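You operate a simulated robot arm through the tools that you are given. There is no shell and no other tool.

Carry out the task below with a simulated two-armed robot. There is one attempt and no reset: what you move stays moved.

## Task
Pick up the 24 V motor from the island bench top with one hand, pass it to the other hand and put it on the side bench top.

It is judged by the outcome, as a careful person would: the job done as asked, and still so three seconds after it is handed in. It fails if anything else is knocked over, pushed out of place, dropped, spilled or broken.

## Robot
Two 7-joint arms with two-finger parallel grippers on one trunk, on a base that moves. Base frame: it is fixed to the floor where the robot stands at the start and does not move with it; the origin is under the middle of the robot, x ahead of it, y to its left, z up. Units: cm, degrees, N and s.
The left shoulder is at the start at [3.9, 10.1, 116.1], the right one opposite. With the tool pointing down near the work surface each hand reaches from about 22 to 52 cm from the robot's upright axis, wherever it stands, measured 20 degrees to its own side. Places, roughly: motor [225, 75, 100]; side bench top [90, -330, 80]. Payload 2.4 kg a hand.
The tool frame of a hand sits at the grasp point between the pads (the TCP): z along the fingers, y along the line on which they close. The tips reach 2.4 cm beyond it. The gripper opens to 6.8 cm. The fingers are 1.7 cm wide and 1 cm thick; the gripper's body (4 by 7 cm) begins 4.1 cm behind the TCP.
Orientation is told as [roll, pitch, yaw] about the base's x, y, z axes, in that order, counted from this pose: with the fingers straight down and closing along the base's y, the tool's x points along the base's -x, its y along +y and its z along -z.

## Interface
- The arms move only by the tool nudge_tool. It takes "left_motion", "right_motion" or both (then of equal length, played together; a hand with none holds still); each is a list of rows, each a list of 3 entries, a list of its own where there are three numbers: the shift along the tool's x, y, z in units of 50 mm (1.0 is 50 mm), then the turn, a rotation vector about the tool's x, y, z in units of 5 degrees (1.0 is 5 degrees), then the gripper command, from -1 (fully open) to 1 (shut), values between in proportion. In form: [[[tx, ty, tz], [rx, ry, rz], hand], ...]. A call has 1 to 20 rows; each row shifts and turns the commanded pose from where the row before left it, along the tool's axes as they then stand. A call with a number of a shift or a turn outside -1 to 1 is refused whole. Each row takes 0.2 s and may step no farther than 5 cm and 8.6 degrees from the row before; otherwise, or with a gripper value out of range, the whole call is refused. Where a pose cannot be reached the arm comes as near as it can. A force on the tool above 40 N (or 10 N above the force at the start of the call, whichever is more), or a blocked arm, ends the call early, and 0.2 s more pass. The fingers move at their own pace (about 7.2 cm/s each) and stop on an object; they squeeze with about 32 N. The grip force told is the motor's: it shows also when the fingers shut on nothing. Time passes only in rows, and 0.2 s behind the last, so rows that do not move let the fingers close. It gives the time, the measured TCP pose, the force on the tool (base axes), the opening and the grip force at its end, in the units of the frame above (readings bear some noise), with the torque about the TCP (base axes, N m) and any sound that the robot's microphone picked up, and new pictures: "views" is both (left out), scene, wrist or none (wrist: the cameras of the hands that moved).
- Cameras (640 x 400 px; columns grow to the right, rows downward): "scene" is now at [11.99, 1.32, 132.45]; the picture's right is [0.13, -0.99, 0.00], its down [-0.64, -0.08, -0.76] and it looks along [0.76, 0.10, -0.65] (base axes); focal length 254 px, centre (320, 200). "left" rides on the left gripper at [8.4, -1.1, -7.5] in its tool frame; the picture's right is [0.13, 0.99, 0.00], its down [-0.60, 0.08, -0.79] and it looks along [-0.79, 0.10, 0.61] (tool axes); focal length 251 px, centre (320, 200). "right" rides on the right gripper at [8.4, 1.1, -7.5] in its tool frame; the picture's right is [-0.13, 0.99, 0.00], its down [-0.60, -0.08, -0.79] and it looks along [-0.79, -0.10, 0.61] (tool axes); focal length 251 px, centre (320, 200).
- raise_lower(by): moves the trunk up (or, below 0, down) by that many cm; the arms and the scene camera ride with it, the base frame stays. It gives what a move gives, with no picture.
- drive_base(legs): drives the robot by 1 to 6 legs, each [ahead, left, turn to the left] in cm, cm and degrees, along the robot's own axes; the way and the turn of a leg run together, so that a leg with both is an arc; at most 150 cm and 180 degrees a leg. The arms and the cameras ride along, it lands a little off, and it stops where it bumps. It gives what a move gives, and a new picture of the scene camera.
- pan_tilt(pan, tilt): turns the head with the scene camera to pan (to the left, within 86 degrees either way) and tilt (down, from -29 to 69), counted from straight ahead of the robot (the tilt from the chest, where the trunk bows). It gives what a move gives, and a new picture of the scene camera.
- point_at(camera, pixels): for up to 12 pixels [column, row] of the newest picture of that camera ("zoom" is the newest enlarged one), the place [x, y, z] in the base frame of the surface seen there, good to about 0.3 cm, but the place of the scene camera against the robot may be out by one fixed shift of up to 1.8 cm in any direction. No time passes.
- zoom(camera, box): a new picture of the part [left, top, right, bottom] of that camera's present view, enlarged. No time passes.
- job_done(): hands the job in; it is judged then, once.

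Unless the task says otherwise, let go and move clear before handing in.

The tools are called after "Request:" by a JSON object that holds its "fn" and its "kwargs". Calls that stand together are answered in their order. nudge_tool: Moves the arms, as the interface text tells. Its arguments: {"type":"object","properties":{"left_motion":{"type":"array"},"right_motion":{"type":"array"},"views":{"type":"string","enum":["both","scene","wrist","none"]}},"required":[]} The other tools are called the same way: raise_lower (by) moves the trunk up or down; drive_base (legs) drives the base; pan_tilt (pan, tilt) turns the head that bears the scene camera; point_at (camera, pixels) gives the place of the surface under pixels of a picture; zoom (camera, box) takes an enlarged picture of a part of a camera's view; job_done () hands the job in.

At the start:

```text
t: 0.0
left_position: [40.8, 19.41, 112.84]
left_orientation: [0.0, -0.1, 0.1]
left_wrist_force: [-0.2, -0.5, -0.5]
left_ft_torque: [-0.03, 0.04, -0.02]
left_gripper_width: 6.79
left_grasp_force: 0.2
right_position: [42.98, -13.84, 111.14]
right_orientation: [-0.1, 0.1, 0.0]
right_wrist_force: [0.6, -0.3, 0.2]
right_ft_torque: [-0.03, 0.0, 0.02]
right_gripper_width: 6.79
right_grasp_force: 0.0
trunk travel left (down, up): [-37.5, 47.5]
robot x, y, heading: [0.3, 0.09, 0.2]
head pan, tilt (commanded): [7.2, 40.4]
```

scene: 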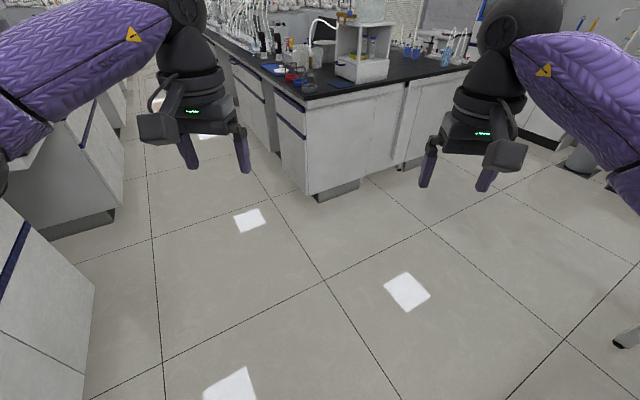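
right: 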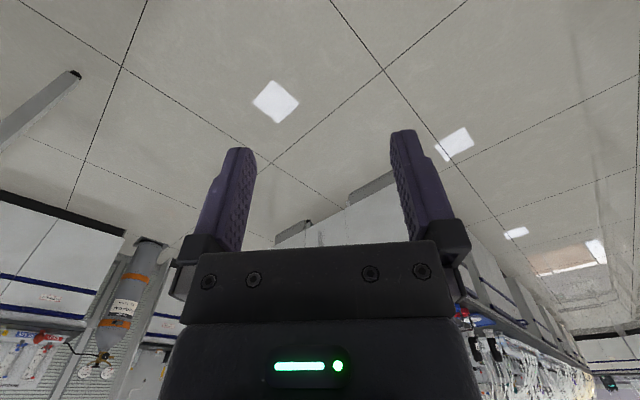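
left: 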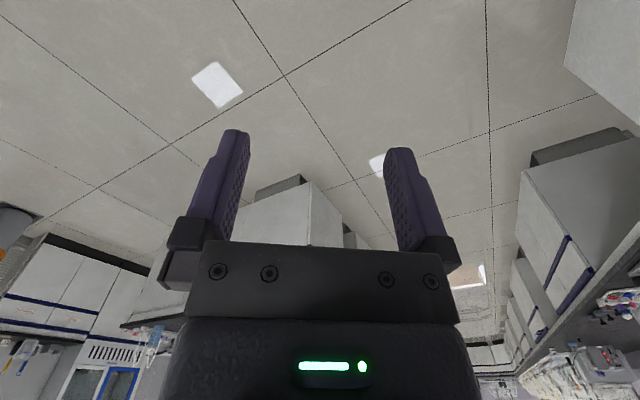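

The scene picture shows the island bench ahead, with its near corner around pixel (305,95), and small objects on it around (290,75). I'll raise the head to see the bench top and the way there better.

Request:
{"fn": "pan_tilt", "kwargs": {"pan": 15, "tilt": 15}}

```text
t: 0.9
left_position: [40.92, 19.37, 112.82]
left_orientation: [-0.1, 0.1, 0.1]
left_wrist_force: [0.2, -1.2, 0.2]
left_ft_torque: [0.02, -0.01, -0.01]
left_gripper_width: 6.82
left_grasp_force: 0.1
right_position: [42.98, -13.92, 111.1]
right_orientation: [0.0, 0.0, 0.0]
right_wrist_force: [-0.4, 0.1, 0.7]
right_ft_torque: [-0.02, -0.01, -0.03]
right_gripper_width: 6.81
right_grasp_force: 0.0
trunk travel left (down, up): [-37.5, 47.5]
robot x, y, heading: [-0.16, -0.17, -0.2]
head pan, tilt (commanded): [15.0, 15.0]
```

scene: 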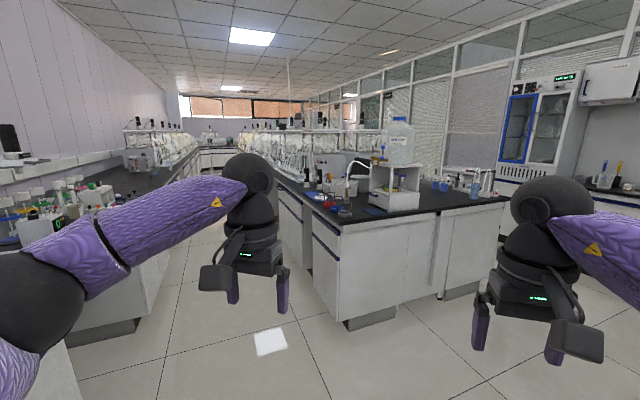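

The island bench's end is ahead at pixels (300–510,190–310), with small objects near (330,205). I'll zoom in on them to find the motor.

Request:
{"fn": "zoom", "kwargs": {"camera": "scene", "box": [260, 120, 420, 230]}}

Request:
{"fn": "point_at", "kwargs": {"camera": "scene", "pixels": [[340, 228], [345, 208], [328, 206], [312, 196], [512, 200], [275, 180], [350, 320], [150, 280], [145, 195], [440, 295], [402, 195], [370, 200]]}}

```text
3.64 times, centred on (340, 175) of scene
```

zoom: 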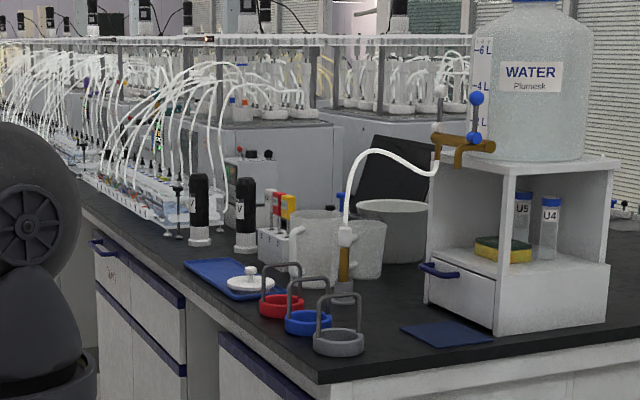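

```text
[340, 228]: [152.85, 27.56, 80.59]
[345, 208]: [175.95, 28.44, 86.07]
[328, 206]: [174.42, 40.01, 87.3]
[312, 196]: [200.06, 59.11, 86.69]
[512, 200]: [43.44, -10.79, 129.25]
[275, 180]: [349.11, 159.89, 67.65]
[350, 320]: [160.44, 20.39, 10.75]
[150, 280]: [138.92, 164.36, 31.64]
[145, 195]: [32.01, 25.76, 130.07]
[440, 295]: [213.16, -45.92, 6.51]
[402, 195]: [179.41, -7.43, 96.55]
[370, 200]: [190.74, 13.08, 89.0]
```

Two black cylinders with labels stand at zoom pixels (199,210) and (245,215); they look like motors with voltage labels. I'll measure them.

Request:
{"fn": "point_at", "kwargs": {"camera": "zoom", "pixels": [[199, 185], [199, 205], [199, 242], [245, 190], [245, 212], [245, 250], [220, 268], [280, 245], [315, 250], [232, 340], [320, 372], [130, 235]]}}

Request:
{"fn": "zoom", "kwargs": {"camera": "scene", "box": [296, 160, 344, 190]}}

```text
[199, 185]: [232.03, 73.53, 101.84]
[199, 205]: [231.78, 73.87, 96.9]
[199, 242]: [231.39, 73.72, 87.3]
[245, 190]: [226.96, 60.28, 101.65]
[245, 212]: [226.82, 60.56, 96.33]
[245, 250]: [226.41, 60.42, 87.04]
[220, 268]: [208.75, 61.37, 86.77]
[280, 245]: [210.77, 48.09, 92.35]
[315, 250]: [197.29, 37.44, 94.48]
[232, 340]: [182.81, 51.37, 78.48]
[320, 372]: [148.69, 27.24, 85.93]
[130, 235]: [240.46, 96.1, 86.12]
```

```text
13.33 times, centred on (320, 175) of scene
```

zoom: 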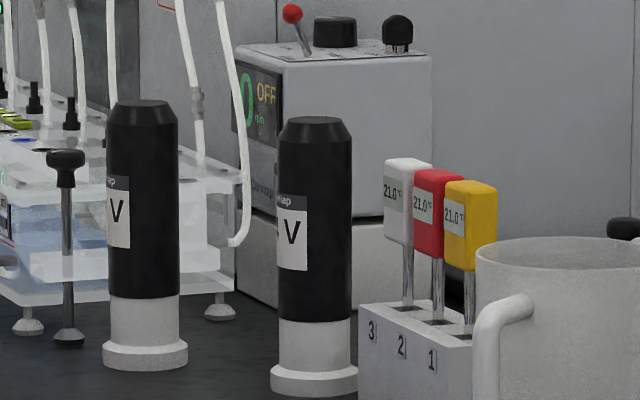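

Two motors stand on the island: one near [234,74] and one near [229,61], both labelled "…V", but the number faces the left aisle and cannot be read from here. I'll look left to check the aisle before driving in.

Request:
{"fn": "pan_tilt", "kwargs": {"pan": 60, "tilt": 35}}

```text
t: 2.0
left_position: [41.02, 19.37, 112.86]
left_orientation: [0.0, 0.1, 0.1]
left_wrist_force: [0.0, 1.2, 0.3]
left_ft_torque: [0.01, 0.02, -0.01]
left_gripper_width: 6.79
left_grasp_force: 0.0
right_position: [43.02, -13.86, 111.24]
right_orientation: [0.0, 0.0, 0.0]
right_wrist_force: [0.1, -0.3, 0.4]
right_ft_torque: [0.04, -0.01, -0.01]
right_gripper_width: 6.79
right_grasp_force: 0.1
trunk travel left (down, up): [-37.5, 47.5]
robot x, y, heading: [-0.21, -0.22, 0.0]
head pan, tilt (commanded): [60.0, 35.0]
```

scene: 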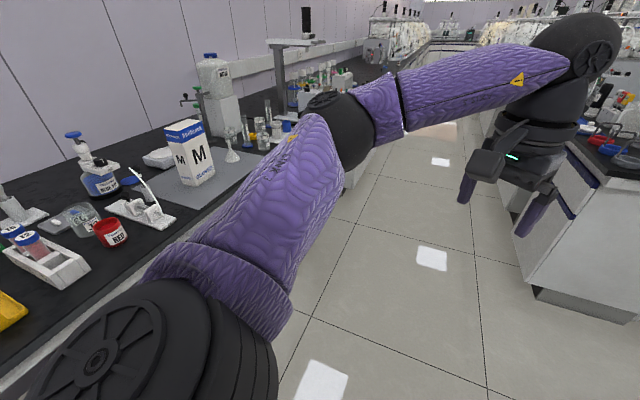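

The left bench runs close along the robot's left, with its edge around (340,180) and objects at (195,150) and (110,230). I'll measure the edge, its objects and the elbow before turning.

Request:
{"fn": "point_at", "kwargs": {"camera": "scene", "pixels": [[300, 125], [335, 115], [190, 150], [232, 150], [110, 230], [40, 260], [180, 232], [60, 300], [20, 355], [350, 90], [345, 180], [270, 140]]}}

Request:
{"fn": "point_at", "kwargs": {"camera": "scene", "pixels": [[320, 95], [385, 70], [395, 58], [510, 250], [530, 285], [570, 165], [560, 140], [450, 240], [540, 60], [330, 70], [215, 110], [100, 350]]}}

```text
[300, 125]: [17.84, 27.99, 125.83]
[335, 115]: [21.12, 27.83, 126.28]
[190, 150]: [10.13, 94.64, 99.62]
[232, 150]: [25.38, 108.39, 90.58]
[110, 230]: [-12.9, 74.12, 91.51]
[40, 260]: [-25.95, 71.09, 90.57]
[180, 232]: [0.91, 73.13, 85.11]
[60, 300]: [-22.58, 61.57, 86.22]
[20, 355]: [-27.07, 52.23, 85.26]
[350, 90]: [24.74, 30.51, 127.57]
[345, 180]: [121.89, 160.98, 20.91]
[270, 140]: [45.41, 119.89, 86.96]
```

```text
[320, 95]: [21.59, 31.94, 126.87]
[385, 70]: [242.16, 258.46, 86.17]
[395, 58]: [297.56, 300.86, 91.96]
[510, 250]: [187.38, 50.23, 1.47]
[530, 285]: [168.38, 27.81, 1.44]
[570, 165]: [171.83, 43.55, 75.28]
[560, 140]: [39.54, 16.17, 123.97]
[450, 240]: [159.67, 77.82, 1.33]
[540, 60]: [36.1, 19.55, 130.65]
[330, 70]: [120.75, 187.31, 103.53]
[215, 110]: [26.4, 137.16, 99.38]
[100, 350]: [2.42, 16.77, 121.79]
```

The left bench edge is at about [-27,52] and the elbow (about [21,32,127]) rides well above its objects, whose tops are near 105. The aisle runs about 37 degrees to the left and the robot is already lined up with it, so I'll turn and drive in.

Request:
{"fn": "drive_base", "kwargs": {"legs": [[0, 0, 37], [75, -6, 0], [75, -6, 0]]}}

Request:
{"fn": "pan_tilt", "kwargs": {"pan": -30, "tilt": 30}}

```text
t: 11.6
left_position: [149.95, 122.89, 112.88]
left_orientation: [0.0, 0.0, 37.3]
left_wrist_force: [-0.5, 0.3, -0.1]
left_ft_torque: [-0.05, -0.02, -0.01]
left_gripper_width: 6.77
left_grasp_force: 0.1
right_position: [171.55, 97.63, 111.08]
right_orientation: [-0.1, 0.1, 37.2]
right_wrist_force: [0.7, 0.2, 0.7]
right_ft_torque: [0.02, 0.0, 0.01]
right_gripper_width: 6.81
right_grasp_force: 0.1
trunk travel left (down, up): [-37.5, 47.5]
robot x, y, heading: [128.94, 82.48, 37.4]
head pan, tilt (commanded): [60.0, 35.0]
```

scene: 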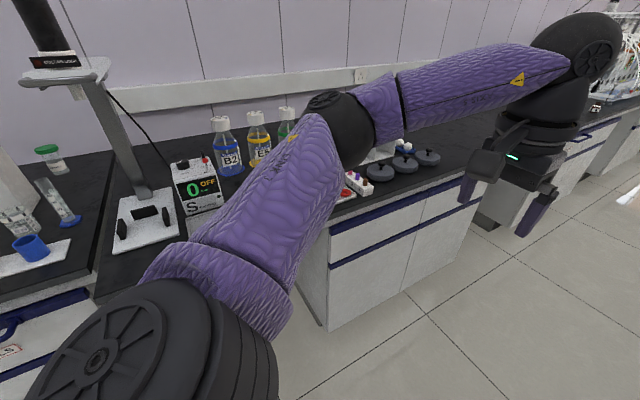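

```text
t: 13.3
left_position: [149.82, 122.8, 112.87]
left_orientation: [0.0, 0.0, 37.4]
left_wrist_force: [-1.1, 0.0, -0.2]
left_ft_torque: [-0.06, -0.02, 0.01]
left_gripper_width: 6.81
left_grasp_force: 0.2
right_position: [171.55, 97.67, 111.16]
right_orientation: [0.0, 0.0, 37.2]
right_wrist_force: [0.2, -0.2, 0.4]
right_ft_torque: [-0.02, -0.01, -0.01]
right_gripper_width: 6.82
right_grasp_force: 0.1
trunk travel left (down, up): [-37.5, 47.5]
robot x, y, heading: [129.12, 82.54, 37.3]
head pan, tilt (commanded): [-30.0, 30.0]
```

scene: 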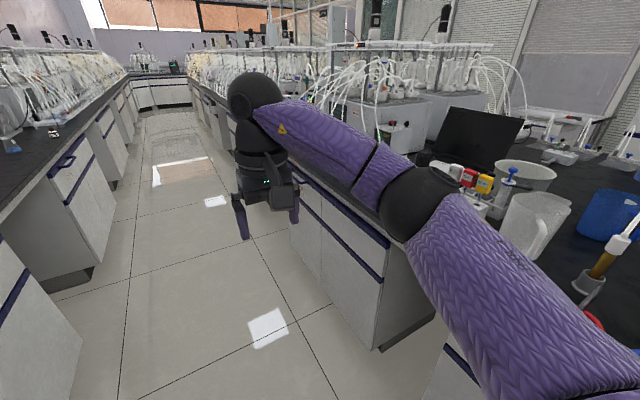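

The robot is at [129,82.5], heading 37.3, in the middle of the aisle, and the right arm hides the motors. I'll drive on along the aisle until beside them, then turn right to face the island.

Request:
{"fn": "drive_base", "kwargs": {"legs": [[68, 0, 0], [0, 0, -90]]}}

Request:
{"fn": "pan_tilt", "kwargs": {"pan": 0, "tilt": 30}}

```text
t: 20.8
left_position: [223.74, 103.12, 112.87]
left_orientation: [0.0, 0.0, -52.2]
left_wrist_force: [0.8, -0.6, -0.7]
left_ft_torque: [0.02, 0.0, -0.01]
left_gripper_width: 6.8
left_grasp_force: 0.1
right_position: [198.8, 81.12, 111.18]
right_orientation: [0.0, 0.0, -52.3]
right_wrist_force: [0.4, 0.4, 0.3]
right_ft_torque: [-0.05, -0.01, 0.0]
right_gripper_width: 6.78
right_grasp_force: 0.0
trunk travel left (down, up): [-37.5, 47.5]
robot x, y, heading: [183.52, 123.75, -52.4]
head pan, tilt (commanded): [-30.0, 30.0]
```

scene: 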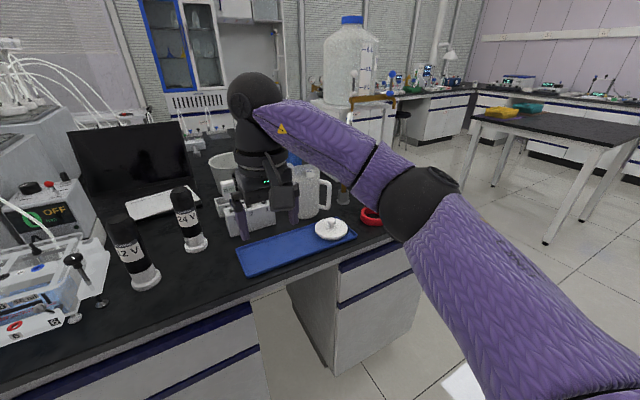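

```text
t: 21.8
left_position: [223.85, 103.04, 112.9]
left_orientation: [0.0, 0.0, -52.2]
left_wrist_force: [-0.1, 0.0, 0.6]
left_ft_torque: [0.0, -0.01, -0.01]
left_gripper_width: 6.82
left_grasp_force: 0.0
right_position: [198.77, 81.21, 111.09]
right_orientation: [0.0, 0.0, -52.4]
right_wrist_force: [0.1, -0.2, -0.7]
right_ft_torque: [0.01, -0.01, 0.0]
right_gripper_width: 6.81
right_grasp_force: 0.0
trunk travel left (down, up): [-37.5, 47.5]
robot x, y, heading: [183.86, 123.8, -52.1]
head pan, tilt (commanded): [0.0, 30.0]
```

scene: 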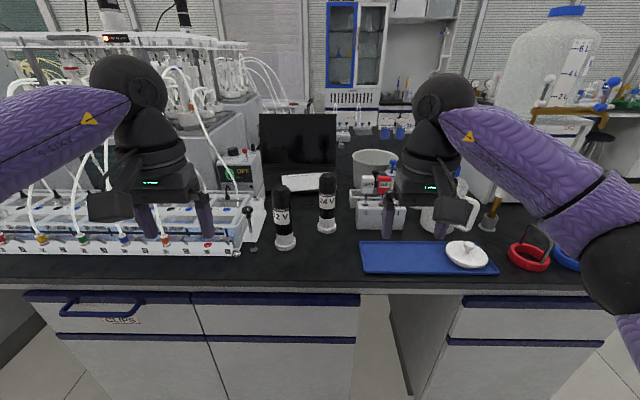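

The two motors stand right in front: the nearer one at (285,215) seems to read "12 V" and the farther one at (327,203) "24 V". I'll zoom to confirm and measure around them.

Request:
{"fn": "zoom", "kwargs": {"camera": "scene", "box": [240, 150, 400, 250]}}

Request:
{"fn": "point_at", "kwargs": {"camera": "scene", "pixels": [[328, 174], [327, 185], [327, 200], [327, 215], [327, 225], [327, 233], [285, 192], [285, 220], [285, 240], [340, 250], [364, 215], [330, 288]]}}

```text
4.00 times, centred on (320, 200) of scene
```

zoom: 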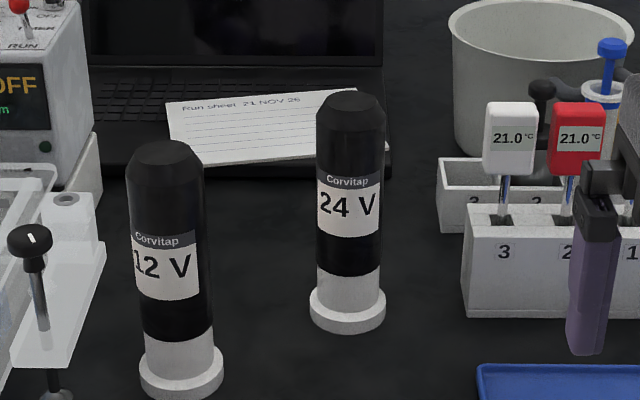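

```text
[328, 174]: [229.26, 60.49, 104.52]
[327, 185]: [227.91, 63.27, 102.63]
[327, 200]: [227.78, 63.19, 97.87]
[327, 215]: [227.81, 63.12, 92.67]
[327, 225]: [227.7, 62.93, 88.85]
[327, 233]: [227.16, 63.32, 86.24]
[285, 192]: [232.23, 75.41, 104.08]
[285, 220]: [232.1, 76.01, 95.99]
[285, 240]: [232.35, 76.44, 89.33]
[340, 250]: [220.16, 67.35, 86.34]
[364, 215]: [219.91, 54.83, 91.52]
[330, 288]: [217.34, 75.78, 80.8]
```

The zoom clearly reads "24 V" on the farther motor (zoom pixel 350,210) and "12 V" on the nearer left one, so the wanted motor's axis is about [229,61], top near 104.7. Before moving closer I'll pull the right hand back, then shift the base to the right so the left hand lines up with the motor.

Request:
{"fn": "nudge_tool", "kwargs": {"right_motion": [[[0.6, 0, -0.4], [0, 0, 0], -1], [[0.6, 0, -0.4], [0, 0, 0], -1], [[0.6, 0, -0.4], [0, 0, 0], -1], [[0.6, 0, -0.2], [0, 0, 0], -1]], "views": "none"}}

Request:
{"fn": "drive_base", "kwargs": {"legs": [[0, -19.5, 0]]}}

```text
t: 22.8
left_position: [223.65, 103.33, 113.0]
left_orientation: [0.0, 0.1, -52.1]
left_wrist_force: [-0.5, 1.4, -0.1]
left_ft_torque: [-0.04, 0.0, 0.0]
left_gripper_width: 6.82
left_grasp_force: 0.0
right_position: [191.48, 90.52, 118.1]
right_orientation: [0.0, 0.0, -52.3]
right_wrist_force: [-0.5, 0.2, -0.3]
right_ft_torque: [-0.02, -0.02, 0.0]
right_gripper_width: 6.81
right_grasp_force: 0.0
trunk travel left (down, up): [-37.5, 47.5]
robot x, y, heading: [183.27, 123.56, -52.2]
head pan, tilt (commanded): [0.0, 30.0]
```

```text
t: 24.4
left_position: [208.25, 91.06, 112.9]
left_orientation: [-0.1, 0.0, -52.1]
left_wrist_force: [-0.3, -0.6, 0.0]
left_ft_torque: [0.0, -0.02, 0.0]
left_gripper_width: 6.8
left_grasp_force: 0.1
right_position: [176.02, 78.38, 118.13]
right_orientation: [-0.1, 0.0, -52.1]
right_wrist_force: [0.1, 0.1, 0.0]
right_ft_torque: [0.03, 0.0, 0.01]
right_gripper_width: 6.81
right_grasp_force: 0.1
trunk travel left (down, up): [-37.5, 47.5]
robot x, y, heading: [167.63, 111.64, -51.8]
head pan, tilt (commanded): [0.0, 30.0]
```

scene: 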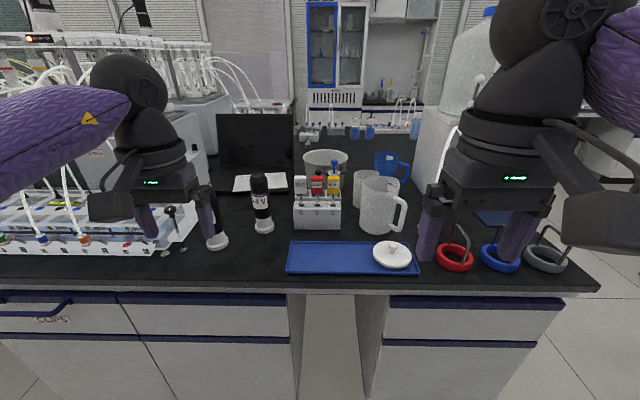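

The 24 V motor is now at (262,205), between the hands, and the left hand hides the 12 V one at (218,235). I'll measure the tubes and tall things near the left arm's way, and those ahead of the right hand, before moving forward.

Request:
{"fn": "point_at", "kwargs": {"camera": "scene", "pixels": [[262, 178], [262, 205], [262, 230], [50, 188], [95, 185], [28, 195], [172, 210], [60, 80], [240, 75], [120, 60], [375, 180], [448, 140]]}}

Request:
{"fn": "zoom", "kwargs": {"camera": "scene", "box": [0, 60, 280, 260]}}

```text
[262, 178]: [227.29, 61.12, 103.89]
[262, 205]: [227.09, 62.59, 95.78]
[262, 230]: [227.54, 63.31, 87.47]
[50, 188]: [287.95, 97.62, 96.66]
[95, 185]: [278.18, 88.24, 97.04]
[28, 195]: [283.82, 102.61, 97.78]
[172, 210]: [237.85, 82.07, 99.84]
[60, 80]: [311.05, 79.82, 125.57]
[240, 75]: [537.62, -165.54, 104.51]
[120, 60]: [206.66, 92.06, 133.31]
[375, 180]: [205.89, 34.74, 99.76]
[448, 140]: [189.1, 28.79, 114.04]
```

```text
2.00 times, centred on (140, 160) of scene
```

zoom: 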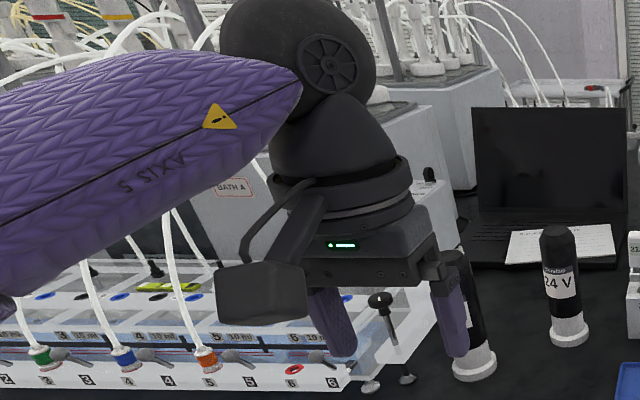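

The tubes rise from ports at zoom (205,355) and (122,355), close behind the left forearm. I'll measure them, since the forearm will pass near them.

Request:
{"fn": "point_at", "kwargs": {"camera": "zoom", "pixels": [[204, 350], [192, 320], [170, 240], [122, 350], [95, 295], [40, 350], [22, 320], [130, 240], [110, 45], [380, 300], [340, 370], [450, 300]]}}

Request:
{"fn": "pan_tilt", "kwargs": {"pan": 35, "tilt": 20}}

```text
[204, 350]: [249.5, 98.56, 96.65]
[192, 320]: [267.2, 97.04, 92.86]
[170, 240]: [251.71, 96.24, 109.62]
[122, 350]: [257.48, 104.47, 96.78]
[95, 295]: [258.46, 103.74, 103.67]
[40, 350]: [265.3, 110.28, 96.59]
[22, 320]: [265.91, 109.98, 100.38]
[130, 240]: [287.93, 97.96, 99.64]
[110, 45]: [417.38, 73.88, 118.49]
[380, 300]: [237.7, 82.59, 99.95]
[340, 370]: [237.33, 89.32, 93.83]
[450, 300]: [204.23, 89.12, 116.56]
```

```text
t: 25.4
left_position: [208.31, 91.05, 112.97]
left_orientation: [0.0, 0.0, -52.0]
left_wrist_force: [-1.0, 0.0, 0.1]
left_ft_torque: [-0.06, -0.01, 0.04]
left_gripper_width: 6.79
left_grasp_force: 0.0
right_position: [176.01, 78.43, 118.04]
right_orientation: [0.0, 0.0, -52.1]
right_wrist_force: [0.0, 0.0, 0.0]
right_ft_torque: [-0.04, 0.0, 0.02]
right_gripper_width: 6.79
right_grasp_force: 0.1
trunk travel left (down, up): [-37.5, 47.5]
robot x, y, heading: [167.99, 111.41, -52.3]
head pan, tilt (commanded): [35.0, 20.0]
```

scene: 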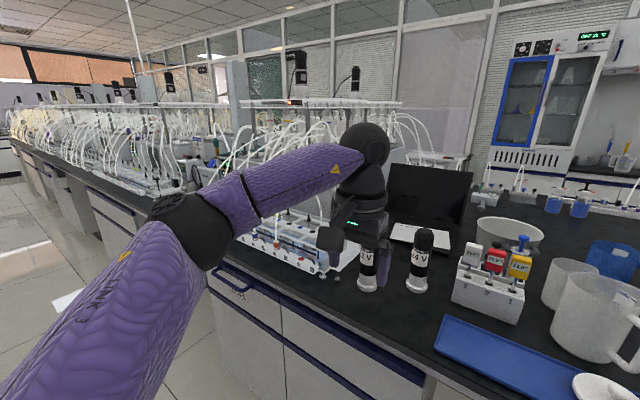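

The nearest tube is about 56 cm to the robot's left at elbow depth while the elbow only reaches about 38 cm, so driving straight forward is clear. I'll go forward 22 cm first and check.

Request:
{"fn": "drive_base", "kwargs": {"legs": [[22, 0, 0]]}}

Request:
{"fn": "pan_tilt", "kwargs": {"pan": 15, "tilt": 50}}

```text
t: 27.1
left_position: [221.48, 74.08, 112.79]
left_orientation: [-0.1, 0.0, -52.2]
left_wrist_force: [0.4, 0.5, -0.5]
left_ft_torque: [0.03, 0.05, 0.01]
left_gripper_width: 6.81
left_grasp_force: 0.0
right_position: [189.26, 61.41, 118.04]
right_orientation: [0.1, 0.1, -52.3]
right_wrist_force: [-0.7, -0.3, -0.2]
right_ft_torque: [0.0, -0.01, 0.01]
right_gripper_width: 6.84
right_grasp_force: 0.1
trunk travel left (down, up): [-37.5, 47.5]
robot x, y, heading: [181.3, 94.43, -52.0]
head pan, tilt (commanded): [35.0, 20.0]
```

scene: 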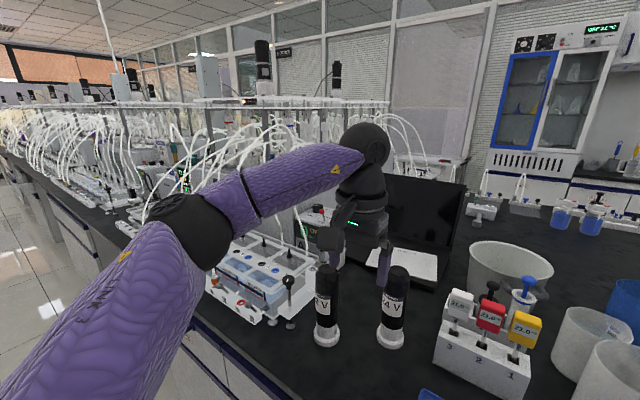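

```text
t: 28.0
left_position: [221.44, 73.95, 112.84]
left_orientation: [0.1, 0.1, -52.2]
left_wrist_force: [0.6, -0.2, 0.1]
left_ft_torque: [0.02, -0.01, -0.01]
left_gripper_width: 6.79
left_grasp_force: 0.0
right_position: [189.15, 61.43, 118.13]
right_orientation: [-0.1, -0.1, -52.1]
right_wrist_force: [0.1, -0.4, 0.3]
right_ft_torque: [0.0, -0.02, 0.01]
right_gripper_width: 6.79
right_grasp_force: 0.1
trunk travel left (down, up): [-37.5, 47.5]
robot x, y, heading: [181.12, 94.55, -52.4]
head pan, tilt (commanded): [15.0, 50.0]
```

scene: 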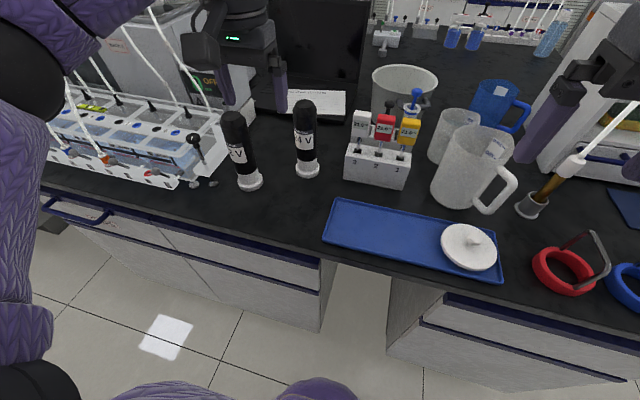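

The motor is at (306,140), about 55.7 cm ahead and 17.3 cm left of the robot's axis, and floor is still visible between the base and the cabinet. I'll move 9 cm closer.

Request:
{"fn": "drive_base", "kwargs": {"legs": [[9, 0, 0]]}}

Request:
{"fn": "nudge_tool", "kwargs": {"left_motion": [[[0, 0, 0], [0, 0, 0], -1]], "views": "both"}}

```text
t: 29.1
left_position: [226.94, 67.09, 112.85]
left_orientation: [0.1, 0.0, -52.1]
left_wrist_force: [0.4, -0.2, 0.7]
left_ft_torque: [-0.01, -0.01, 0.01]
left_gripper_width: 6.81
left_grasp_force: 0.0
right_position: [194.88, 54.49, 118.12]
right_orientation: [0.0, 0.1, -52.1]
right_wrist_force: [-0.1, 0.3, -0.1]
right_ft_torque: [0.01, -0.01, -0.02]
right_gripper_width: 6.8
right_grasp_force: 0.0
trunk travel left (down, up): [-37.5, 47.5]
robot x, y, heading: [186.55, 87.95, -51.8]
head pan, tilt (commanded): [15.0, 50.0]
```

scene: 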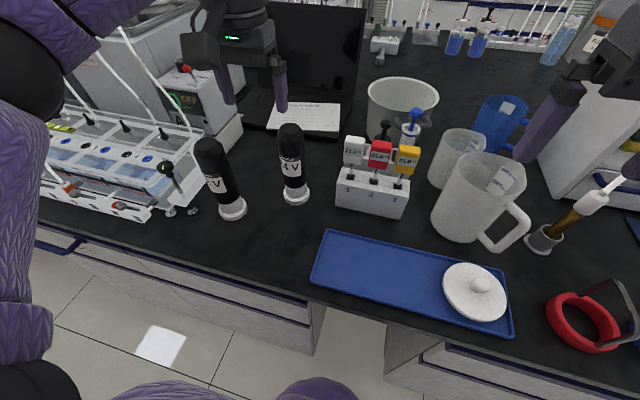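

```text
t: 29.5
left_position: [226.95, 67.27, 112.89]
left_orientation: [0.1, 0.1, -52.1]
left_wrist_force: [-0.7, -0.4, 0.1]
left_ft_torque: [-0.01, 0.0, -0.01]
left_gripper_width: 6.8
left_grasp_force: 0.0
right_position: [194.67, 54.6, 117.92]
right_orientation: [0.0, 0.0, -52.1]
right_wrist_force: [0.3, 0.5, -0.1]
right_ft_torque: [0.03, 0.02, -0.03]
right_gripper_width: 6.79
right_grasp_force: 0.0
trunk travel left (down, up): [-37.5, 47.5]
robot x, y, heading: [186.53, 87.29, -52.0]
head pan, tilt (commanded): [15.0, 50.0]
```

scene: 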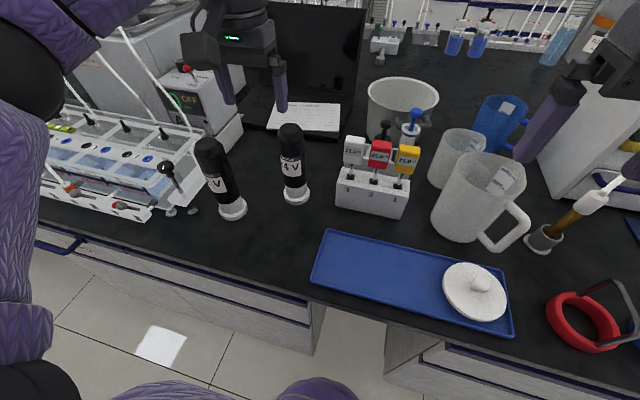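
left: 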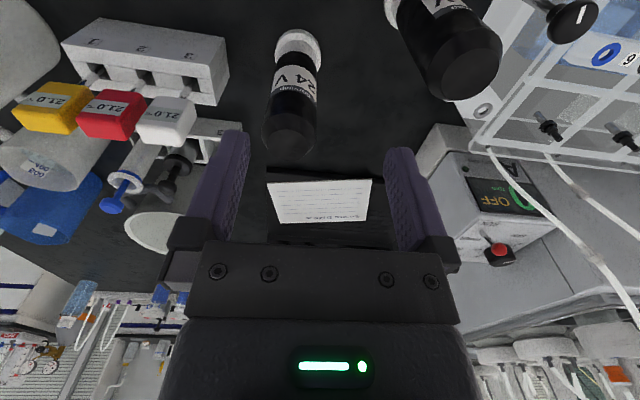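

The left wrist camera shows the 24 V motor's top at about (290,135) and its label at (295,82). I'll measure it with this camera, which has no fixed shift.

Request:
{"fn": "point_at", "kwargs": {"camera": "left", "pixels": [[288, 140], [270, 135], [312, 137], [290, 152], [292, 110], [275, 90], [316, 92], [297, 85], [298, 50], [282, 45], [317, 48], [320, 75]]}}

Request:
{"fn": "zoom", "kwargs": {"camera": "left", "box": [220, 10, 380, 170]}}

```text
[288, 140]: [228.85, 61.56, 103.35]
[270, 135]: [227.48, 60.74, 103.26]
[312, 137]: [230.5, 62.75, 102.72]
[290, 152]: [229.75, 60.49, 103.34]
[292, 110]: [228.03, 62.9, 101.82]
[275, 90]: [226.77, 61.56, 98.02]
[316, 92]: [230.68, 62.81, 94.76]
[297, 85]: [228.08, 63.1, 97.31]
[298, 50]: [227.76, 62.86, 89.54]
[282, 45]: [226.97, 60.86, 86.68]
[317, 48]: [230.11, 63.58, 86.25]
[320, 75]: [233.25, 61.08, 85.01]
```

```text
2.50 times, centred on (300, 90) of left
```

zoom: 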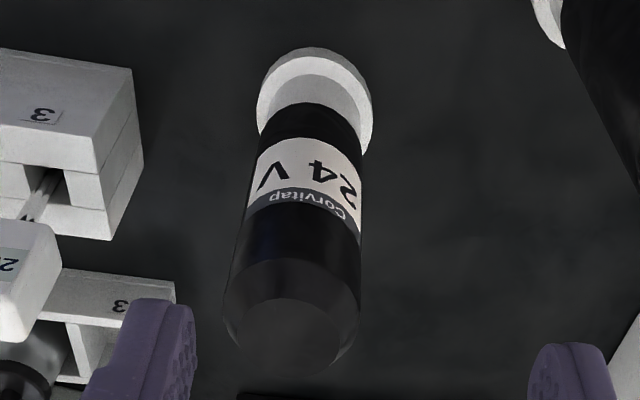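

The wrist camera puts the motor's axis at about [229.2,61.2], top at 103.3 and bench at 85.0. I'll move the left hand over it at the present height and check again.

Request:
{"fn": "nudge_tool", "kwargs": {"left_motion": [[[-0.412, -0.127, 0], [0, 0, 0], -1], [[-0.412, -0.127, 0], [0, 0, 0], -1], [[-0.412, -0.127, 0], [0, 0, 0], -1], [[0, 0, 0], [0, 0, 0], -1]], "views": "both"}}

```text
t: 30.5
left_position: [229.29, 61.28, 112.74]
left_orientation: [0.0, 0.1, -52.2]
left_wrist_force: [-1.2, -0.7, -0.5]
left_ft_torque: [-0.01, 0.02, 0.0]
left_gripper_width: 6.81
left_grasp_force: 0.0
right_position: [194.71, 54.43, 118.11]
right_orientation: [0.0, 0.0, -52.1]
right_wrist_force: [1.0, -0.3, 1.6]
right_ft_torque: [0.02, -0.02, 0.01]
right_gripper_width: 6.78
right_grasp_force: 0.0
trunk travel left (down, up): [-37.5, 47.5]
robot x, y, heading: [186.46, 87.44, -52.1]
head pan, tilt (commanded): [15.0, 50.0]
```

scene: 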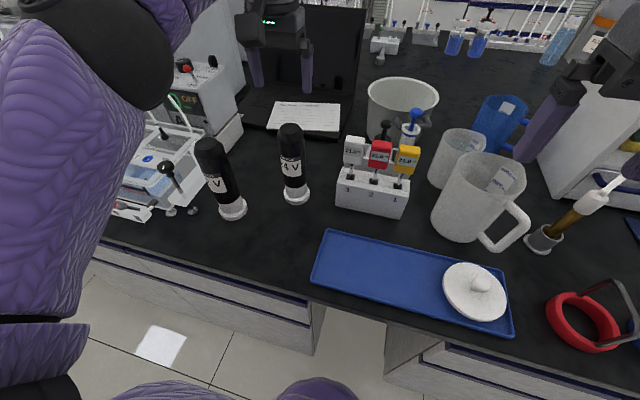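
left: 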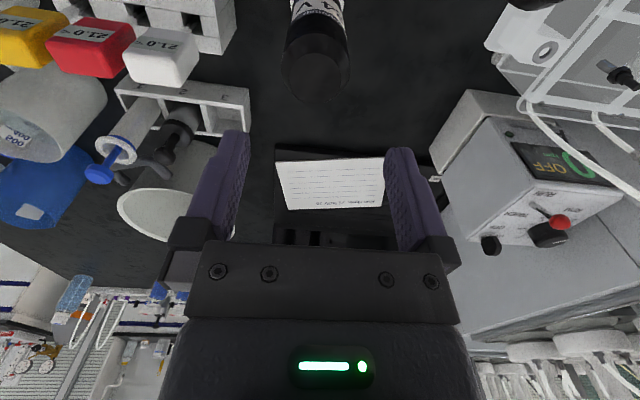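

The motor's top should appear at (320,79) if the hand is centred; it shows around (315,75). I'll zoom to verify the centring.

Request:
{"fn": "zoom", "kwargs": {"camera": "left", "box": [240, 0, 400, 120]}}

Request:
{"fn": "point_at", "kwargs": {"camera": "left", "pixels": [[315, 78], [300, 75], [330, 75], [315, 90], [315, 68], [285, 60], [348, 55], [318, 20]]}}

```text
3.33 times, centred on (320, 60) of left
```

zoom: 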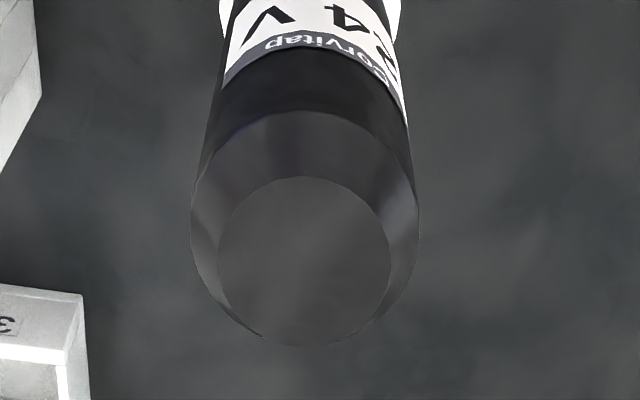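

```text
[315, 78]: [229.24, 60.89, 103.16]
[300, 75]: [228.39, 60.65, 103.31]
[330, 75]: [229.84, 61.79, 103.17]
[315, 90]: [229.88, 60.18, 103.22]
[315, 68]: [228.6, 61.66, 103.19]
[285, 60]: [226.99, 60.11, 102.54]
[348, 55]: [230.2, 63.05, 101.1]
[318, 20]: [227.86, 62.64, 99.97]
```

The top's centre is at (315,79), so the motor sits about 0.3 cm to the hand's minus-y side. I'll correct that and descend most of the way, then check.

Request:
{"fn": "nudge_tool", "kwargs": {"left_motion": [[[-0.02, -0.06, 0], [0, 0, 0], -1], [[0, 0, 0.4], [0, 0, 0], -1], [[0, 0, 0.4], [0, 0, 0], -1], [[0, 0, 0.3], [0, 0, 0], -1], [[0, 0, 0.3], [0, 0, 0], -1], [[0, 0, 0], [0, 0, 0], -1]], "views": "both"}}

```text
t: 31.9
left_position: [229.01, 60.83, 105.9]
left_orientation: [0.0, 0.1, -51.9]
left_wrist_force: [0.4, 0.2, 0.5]
left_ft_torque: [0.0, 0.03, -0.02]
left_gripper_width: 6.81
left_grasp_force: 0.0
right_position: [194.6, 54.51, 118.01]
right_orientation: [0.0, 0.0, -52.1]
right_wrist_force: [-0.5, 0.9, 0.3]
right_ft_torque: [0.01, -0.01, 0.0]
right_gripper_width: 6.77
right_grasp_force: 0.0
trunk travel left (down, up): [-37.5, 47.5]
robot x, y, heading: [186.93, 87.49, -51.9]
head pan, tilt (commanded): [15.0, 50.0]
```

scene: 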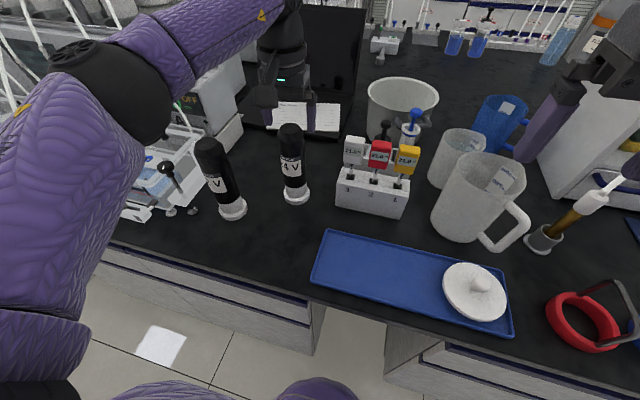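
left: 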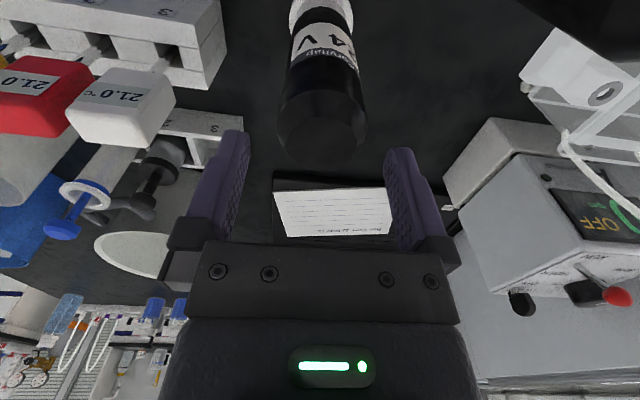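

The motor's top is now between the fingers at about (320,138), close to where it should be at (320,143). I'll check centring more closely, and measure the left elbow's clearance at scene (110,100).

Request:
{"fn": "zoom", "kwargs": {"camera": "left", "box": [220, 60, 420, 200]}}

Request:
{"fn": "point_at", "kwargs": {"camera": "scene", "pixels": [[140, 100], [160, 130], [110, 100], [60, 230], [130, 160], [120, 200], [160, 175], [40, 330], [208, 145], [180, 70], [290, 128], [120, 135]]}}

Request:
{"fn": "point_at", "kwargs": {"camera": "left", "pixels": [[320, 140], [305, 138], [335, 138], [320, 150], [320, 128], [285, 100], [360, 100], [320, 60]]}}

```text
2.86 times, centred on (320, 130) of left
```

zoom: 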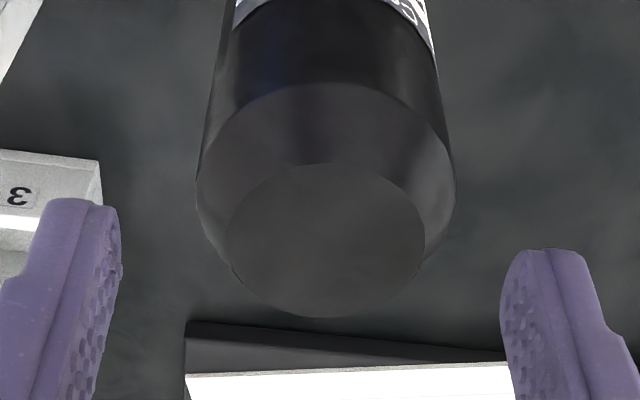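

```text
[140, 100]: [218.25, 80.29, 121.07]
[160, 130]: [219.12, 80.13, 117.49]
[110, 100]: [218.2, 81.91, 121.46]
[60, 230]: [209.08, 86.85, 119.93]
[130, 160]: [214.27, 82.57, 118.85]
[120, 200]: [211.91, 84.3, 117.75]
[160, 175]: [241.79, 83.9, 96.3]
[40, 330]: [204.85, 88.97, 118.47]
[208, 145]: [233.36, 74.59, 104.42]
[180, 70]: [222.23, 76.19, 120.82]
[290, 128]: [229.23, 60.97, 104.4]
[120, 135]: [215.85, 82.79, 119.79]
```

```text
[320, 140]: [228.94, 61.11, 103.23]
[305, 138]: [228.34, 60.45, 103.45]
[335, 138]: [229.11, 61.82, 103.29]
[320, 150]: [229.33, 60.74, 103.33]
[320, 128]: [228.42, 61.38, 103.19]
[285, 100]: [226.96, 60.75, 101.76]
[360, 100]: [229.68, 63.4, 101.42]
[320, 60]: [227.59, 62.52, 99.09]
```

The hand is centred on the motor's top to within about 0.1 cm and the elbow (z about 118) is well clear of everything. I'll descend the last 5.7 cm and then close.

Request:
{"fn": "nudge_tool", "kwargs": {"left_motion": [[[0, 0, 0.3], [0, 0, 0], -1], [[0, 0, 0.3], [0, 0, 0], -1], [[0, 0, 0.3], [0, 0, 0], -1], [[0, 0, 0.22], [0, 0, 0], -1], [[0, 0, 0], [0, 0, 0], -1]], "views": "wrist"}}

```text
t: 33.1
left_position: [229.16, 60.74, 100.3]
left_orientation: [0.1, 0.1, -52.0]
left_wrist_force: [0.1, 0.2, 0.6]
left_ft_torque: [-0.01, 0.01, 0.02]
left_gripper_width: 6.79
left_grasp_force: 0.0
right_position: [194.52, 54.55, 118.04]
right_orientation: [-0.1, -0.1, -52.0]
right_wrist_force: [0.1, 0.4, -0.3]
right_ft_torque: [0.0, -0.02, 0.0]
right_gripper_width: 6.8
right_grasp_force: 0.0
trunk travel left (down, up): [-37.5, 47.5]
robot x, y, heading: [186.48, 87.5, -52.0]
head pan, tilt (commanded): [15.0, 50.0]
```

left: 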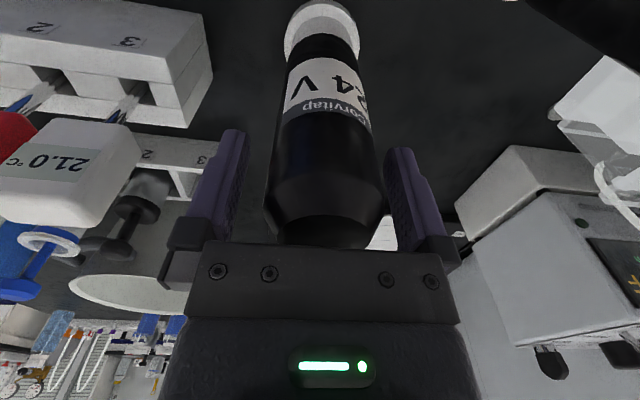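

The motor's top sits between the fingers (motor from column 265 to 387, fingers at 240 and 390), with the body just clear of its top. I'll close the left gripper.

Request:
{"fn": "nudge_tool", "kwargs": {"left_motion": [[[0, 0.02, 0], [0, 0, 0], -1], [[0, 0, 0], [0, 0, 0], 1], [[0, 0, 0], [0, 0, 0], 1], [[0, 0, 0], [0, 0, 0], 1], [[0, 0, 0], [0, 0, 0], 1]], "views": "wrist"}}

```text
t: 34.3
left_position: [229.14, 60.92, 100.39]
left_orientation: [0.0, 0.0, -52.0]
left_wrist_force: [2.5, 1.7, 0.0]
left_ft_torque: [0.08, -0.18, 0.01]
left_gripper_width: 4.91
left_grasp_force: 32.3
right_position: [194.71, 54.48, 118.13]
right_orientation: [0.0, 0.0, -52.1]
right_wrist_force: [0.5, 0.4, -0.8]
right_ft_torque: [0.0, -0.01, 0.03]
right_gripper_width: 6.81
right_grasp_force: 0.0
trunk travel left (down, up): [-37.5, 47.5]
robot x, y, heading: [186.83, 87.09, -52.2]
head pan, tilt (commanded): [15.0, 50.0]
```

left: 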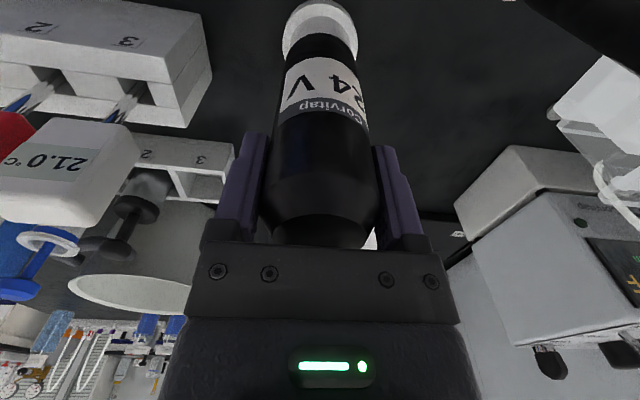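

The left gripper holds at 4.91 cm with 32 N. I'll lift a little first and read the force for the weight.

Request:
{"fn": "nudge_tool", "kwargs": {"left_motion": [[[0, 0, -0.15], [0, 0, 0], 1], [[0, 0, -0.25], [0, 0, 0], 1], [[0, 0, -0.3], [0, 0, 0], 1], [[0, 0, 0], [0, 0, 0], 1]], "views": "both"}}

```text
t: 35.3
left_position: [229.21, 60.98, 103.74]
left_orientation: [0.0, 0.0, -52.1]
left_wrist_force: [-1.3, -0.3, -5.0]
left_ft_torque: [0.02, 0.01, 0.0]
left_gripper_width: 4.93
left_grasp_force: 32.1
right_position: [194.68, 54.47, 118.07]
right_orientation: [0.0, 0.1, -52.0]
right_wrist_force: [-0.9, -0.2, -0.2]
right_ft_torque: [0.03, -0.02, -0.02]
right_gripper_width: 6.8
right_grasp_force: 0.1
trunk travel left (down, up): [-37.5, 47.5]
robot x, y, heading: [186.46, 86.81, -52.2]
head pan, tilt (commanded): [15.0, 50.0]
```

scene: 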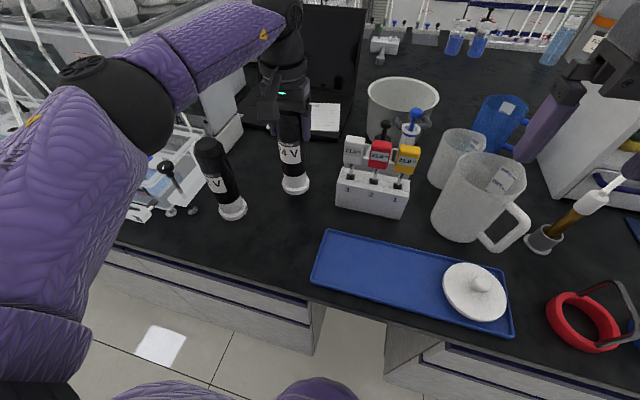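
left: 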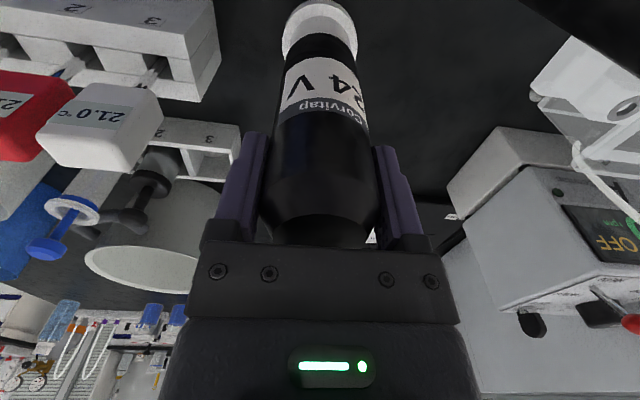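

The lift shows about 5 N of weight and the motor hangs straight, with its base at about 15.3 cm below the TCP. I'll raise the trunk so that it clears everything, then back straight away from the bench.

Request:
{"fn": "raise_lower", "kwargs": {"by": 18}}

Request:
{"fn": "drive_base", "kwargs": {"legs": [[-32, 0, 0]]}}

```text
t: 37.3
left_position: [229.14, 60.93, 121.78]
left_orientation: [0.0, 0.1, -52.0]
left_wrist_force: [-0.9, 0.7, -4.5]
left_ft_torque: [-0.01, 0.04, 0.01]
left_gripper_width: 4.95
left_grasp_force: 32.2
right_position: [194.7, 54.38, 135.99]
right_orientation: [0.0, 0.0, -52.1]
right_wrist_force: [0.2, -0.3, 1.0]
right_ft_torque: [0.0, 0.01, 0.01]
right_gripper_width: 6.81
right_grasp_force: 0.1
trunk travel left (down, up): [-55.5, 29.4]
robot x, y, heading: [186.52, 87.63, -52.2]
head pan, tilt (commanded): [15.0, 50.0]
```

```text
t: 39.4
left_position: [209.67, 86.22, 121.78]
left_orientation: [0.0, 0.0, -52.0]
left_wrist_force: [-0.1, -0.2, -5.5]
left_ft_torque: [-0.03, 0.02, 0.0]
left_gripper_width: 4.96
left_grasp_force: 32.1
right_position: [175.17, 79.66, 136.0]
right_orientation: [0.1, 0.0, -52.0]
right_wrist_force: [-0.7, -0.5, 0.5]
right_ft_torque: [-0.05, -0.06, -0.03]
right_gripper_width: 6.81
right_grasp_force: 0.1
trunk travel left (down, up): [-55.5, 29.4]
robot x, y, heading: [167.09, 112.71, -52.1]
head pan, tilt (commanded): [15.0, 50.0]
```

scene: 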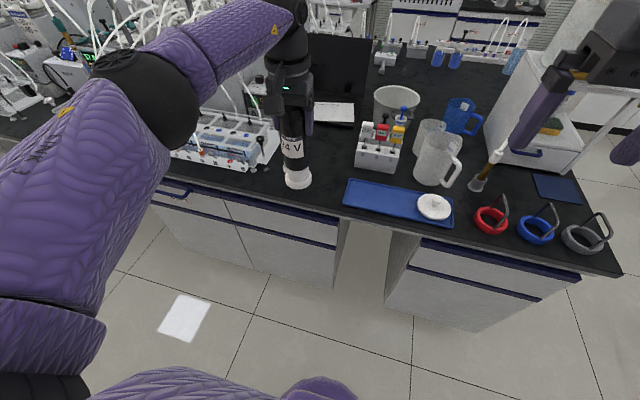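

The motor hangs safely off the bench edge, at (292,165) in the scene, and the robot stands mid-aisle. I'll bring the left hand in front of the robot's middle and turn it about its axis so its camera and fingers are out of the right hand's way for the handover.

Request:
{"fn": "nudge_tool", "kwargs": {"left_motion": [[[0.35, -0.5, 0], [0, 0, 0], 1], [[0.35, -0.6, 0], [0, 0, 0], 1], [[0.35, -0.6, 0], [0, 0, 0], 1], [[0.35, -0.6, 0], [0, 0, 0], 1], [[0, -0.3, 0], [0, 0, 0.5], 1], [[0, 0, 0], [0, 0, 1], 1], [[0, 0, 0], [0, 0, 1], 1], [[0, 0, 0], [0, 0, 1], 1], [[0, 0, 0], [0, 0, 1], 1], [[0, 0, 0], [0, 0, 1], 1], [[0, 0, 0], [0, 0, 1], 1], [[0, 0, 0], [0, 0, 1], 1], [[0, 0, 0], [0, 0, 1], 1], [[0, 0, 0], [0, 0, 1], 1], [[0, 0, 0], [0, 0, 1], 1], [[0, 0, 0], [0, 0, 1], 1], [[0, 0, 0], [0, 0, 0.5], 1]], "views": "both"}}

```text
t: 43.0
left_position: [195.0, 83.67, 121.86]
left_orientation: [-0.1, 0.1, -99.3]
left_wrist_force: [0.1, 0.7, -4.9]
left_ft_torque: [-0.01, 0.01, 0.0]
left_gripper_width: 4.93
left_grasp_force: 32.4
left hand out of reach, approached as far as the arm can: row 15, 16
right_position: [175.11, 79.64, 135.95]
right_orientation: [0.0, 0.0, -52.0]
right_wrist_force: [0.4, -0.5, 0.6]
right_ft_torque: [0.01, -0.03, 0.03]
right_gripper_width: 6.8
right_grasp_force: 0.0
trunk travel left (down, up): [-55.5, 29.4]
robot x, y, heading: [167.01, 112.89, -52.1]
head pan, tilt (commanded): [15.0, 50.0]
```

scene: 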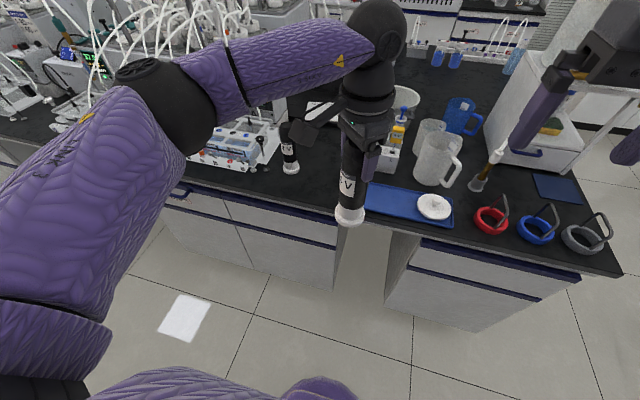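
left: 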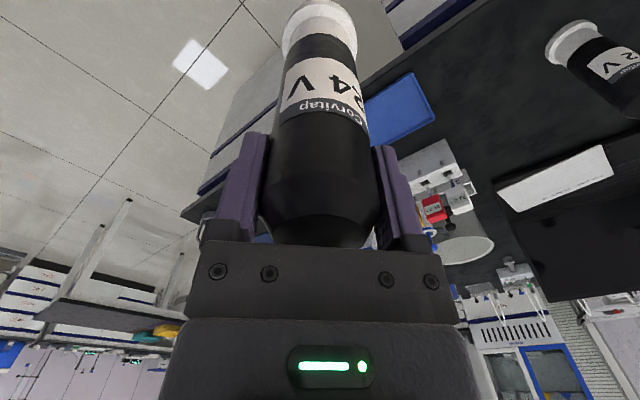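

The left hand now holds the motor in front of the robot's middle at about [195,83.7,121.9]; its turn stopped at yaw -99, which is its limit. I'll bring the right hand lower, turn it inward and tilt it toward the motor to see what orientation it can reach.

Request:
{"fn": "nudge_tool", "kwargs": {"right_motion": [[[-0.6, -0.6, 0], [0, 0, -1], -1], [[0, 0, 0.5], [0, 0, -1], -1], [[0, 0, 0.5], [0, 0, -1], -1], [[0, 0, 0.5], [0, 0, -1], -1], [[0, 0, 0.5], [0, 0, -1], -1], [[0, 0, 0], [0, 0, -1], -1], [[0, 0, 0], [0, 0, -1], -1], [[0, 0, 0], [0, 0, -1], -1], [[0, 0, 0], [0, 0, -1], -1], [[0, 0, 0], [0, -1, 0], -1], [[0, 0, 0], [0, -1, 0], -1], [[0, 0, 0], [0, -1, 0], -1], [[0, 0, 0], [0, -1, 0], -1], [[0, 0, 0], [0, -1, 0], -1], [[0, 0, 0], [0, -1, 0], -1], [[0, 0, 0], [0, -1, 0], -1], [[0, 0, 0], [0, -1, 0], -1], [[0, 0, 0], [0, -1, 0], -1], [[0, 0, 0], [0, -1, 0], -1], [[0, 0, 0], [0, -1, 0], -1]], "views": "both"}}

```text
t: 47.2
left_position: [195.1, 83.7, 121.88]
left_orientation: [-0.1, 0.0, -99.5]
left_wrist_force: [0.2, 0.0, -5.0]
left_ft_torque: [0.03, 0.0, -0.04]
left_gripper_width: 4.91
left_grasp_force: 32.1
right_position: [175.84, 76.99, 126.08]
right_orientation: [0.0, -53.6, -6.7]
right_wrist_force: [0.2, 0.3, -0.2]
right_ft_torque: [-0.02, 0.0, -0.06]
right_gripper_width: 6.82
right_grasp_force: 0.1
right hand out of reach, approached as far as the arm can: row 16, 17, 18, 19, 20
trunk travel left (down, up): [-55.5, 29.4]
robot x, y, heading: [166.9, 112.75, -52.3]
head pan, tilt (commanded): [15.0, 50.0]
```

scene: 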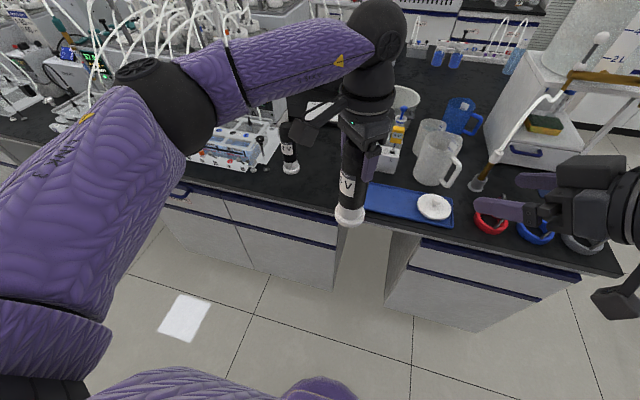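
right: 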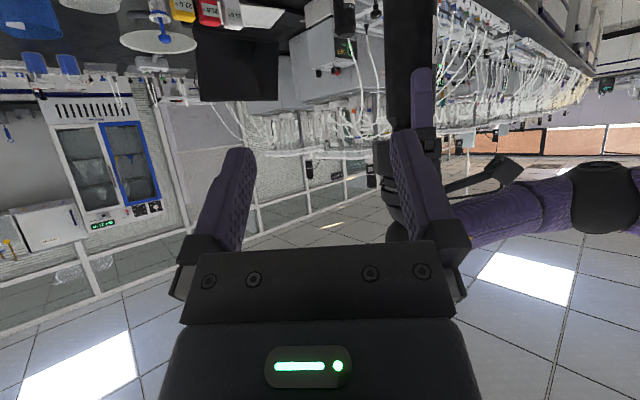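

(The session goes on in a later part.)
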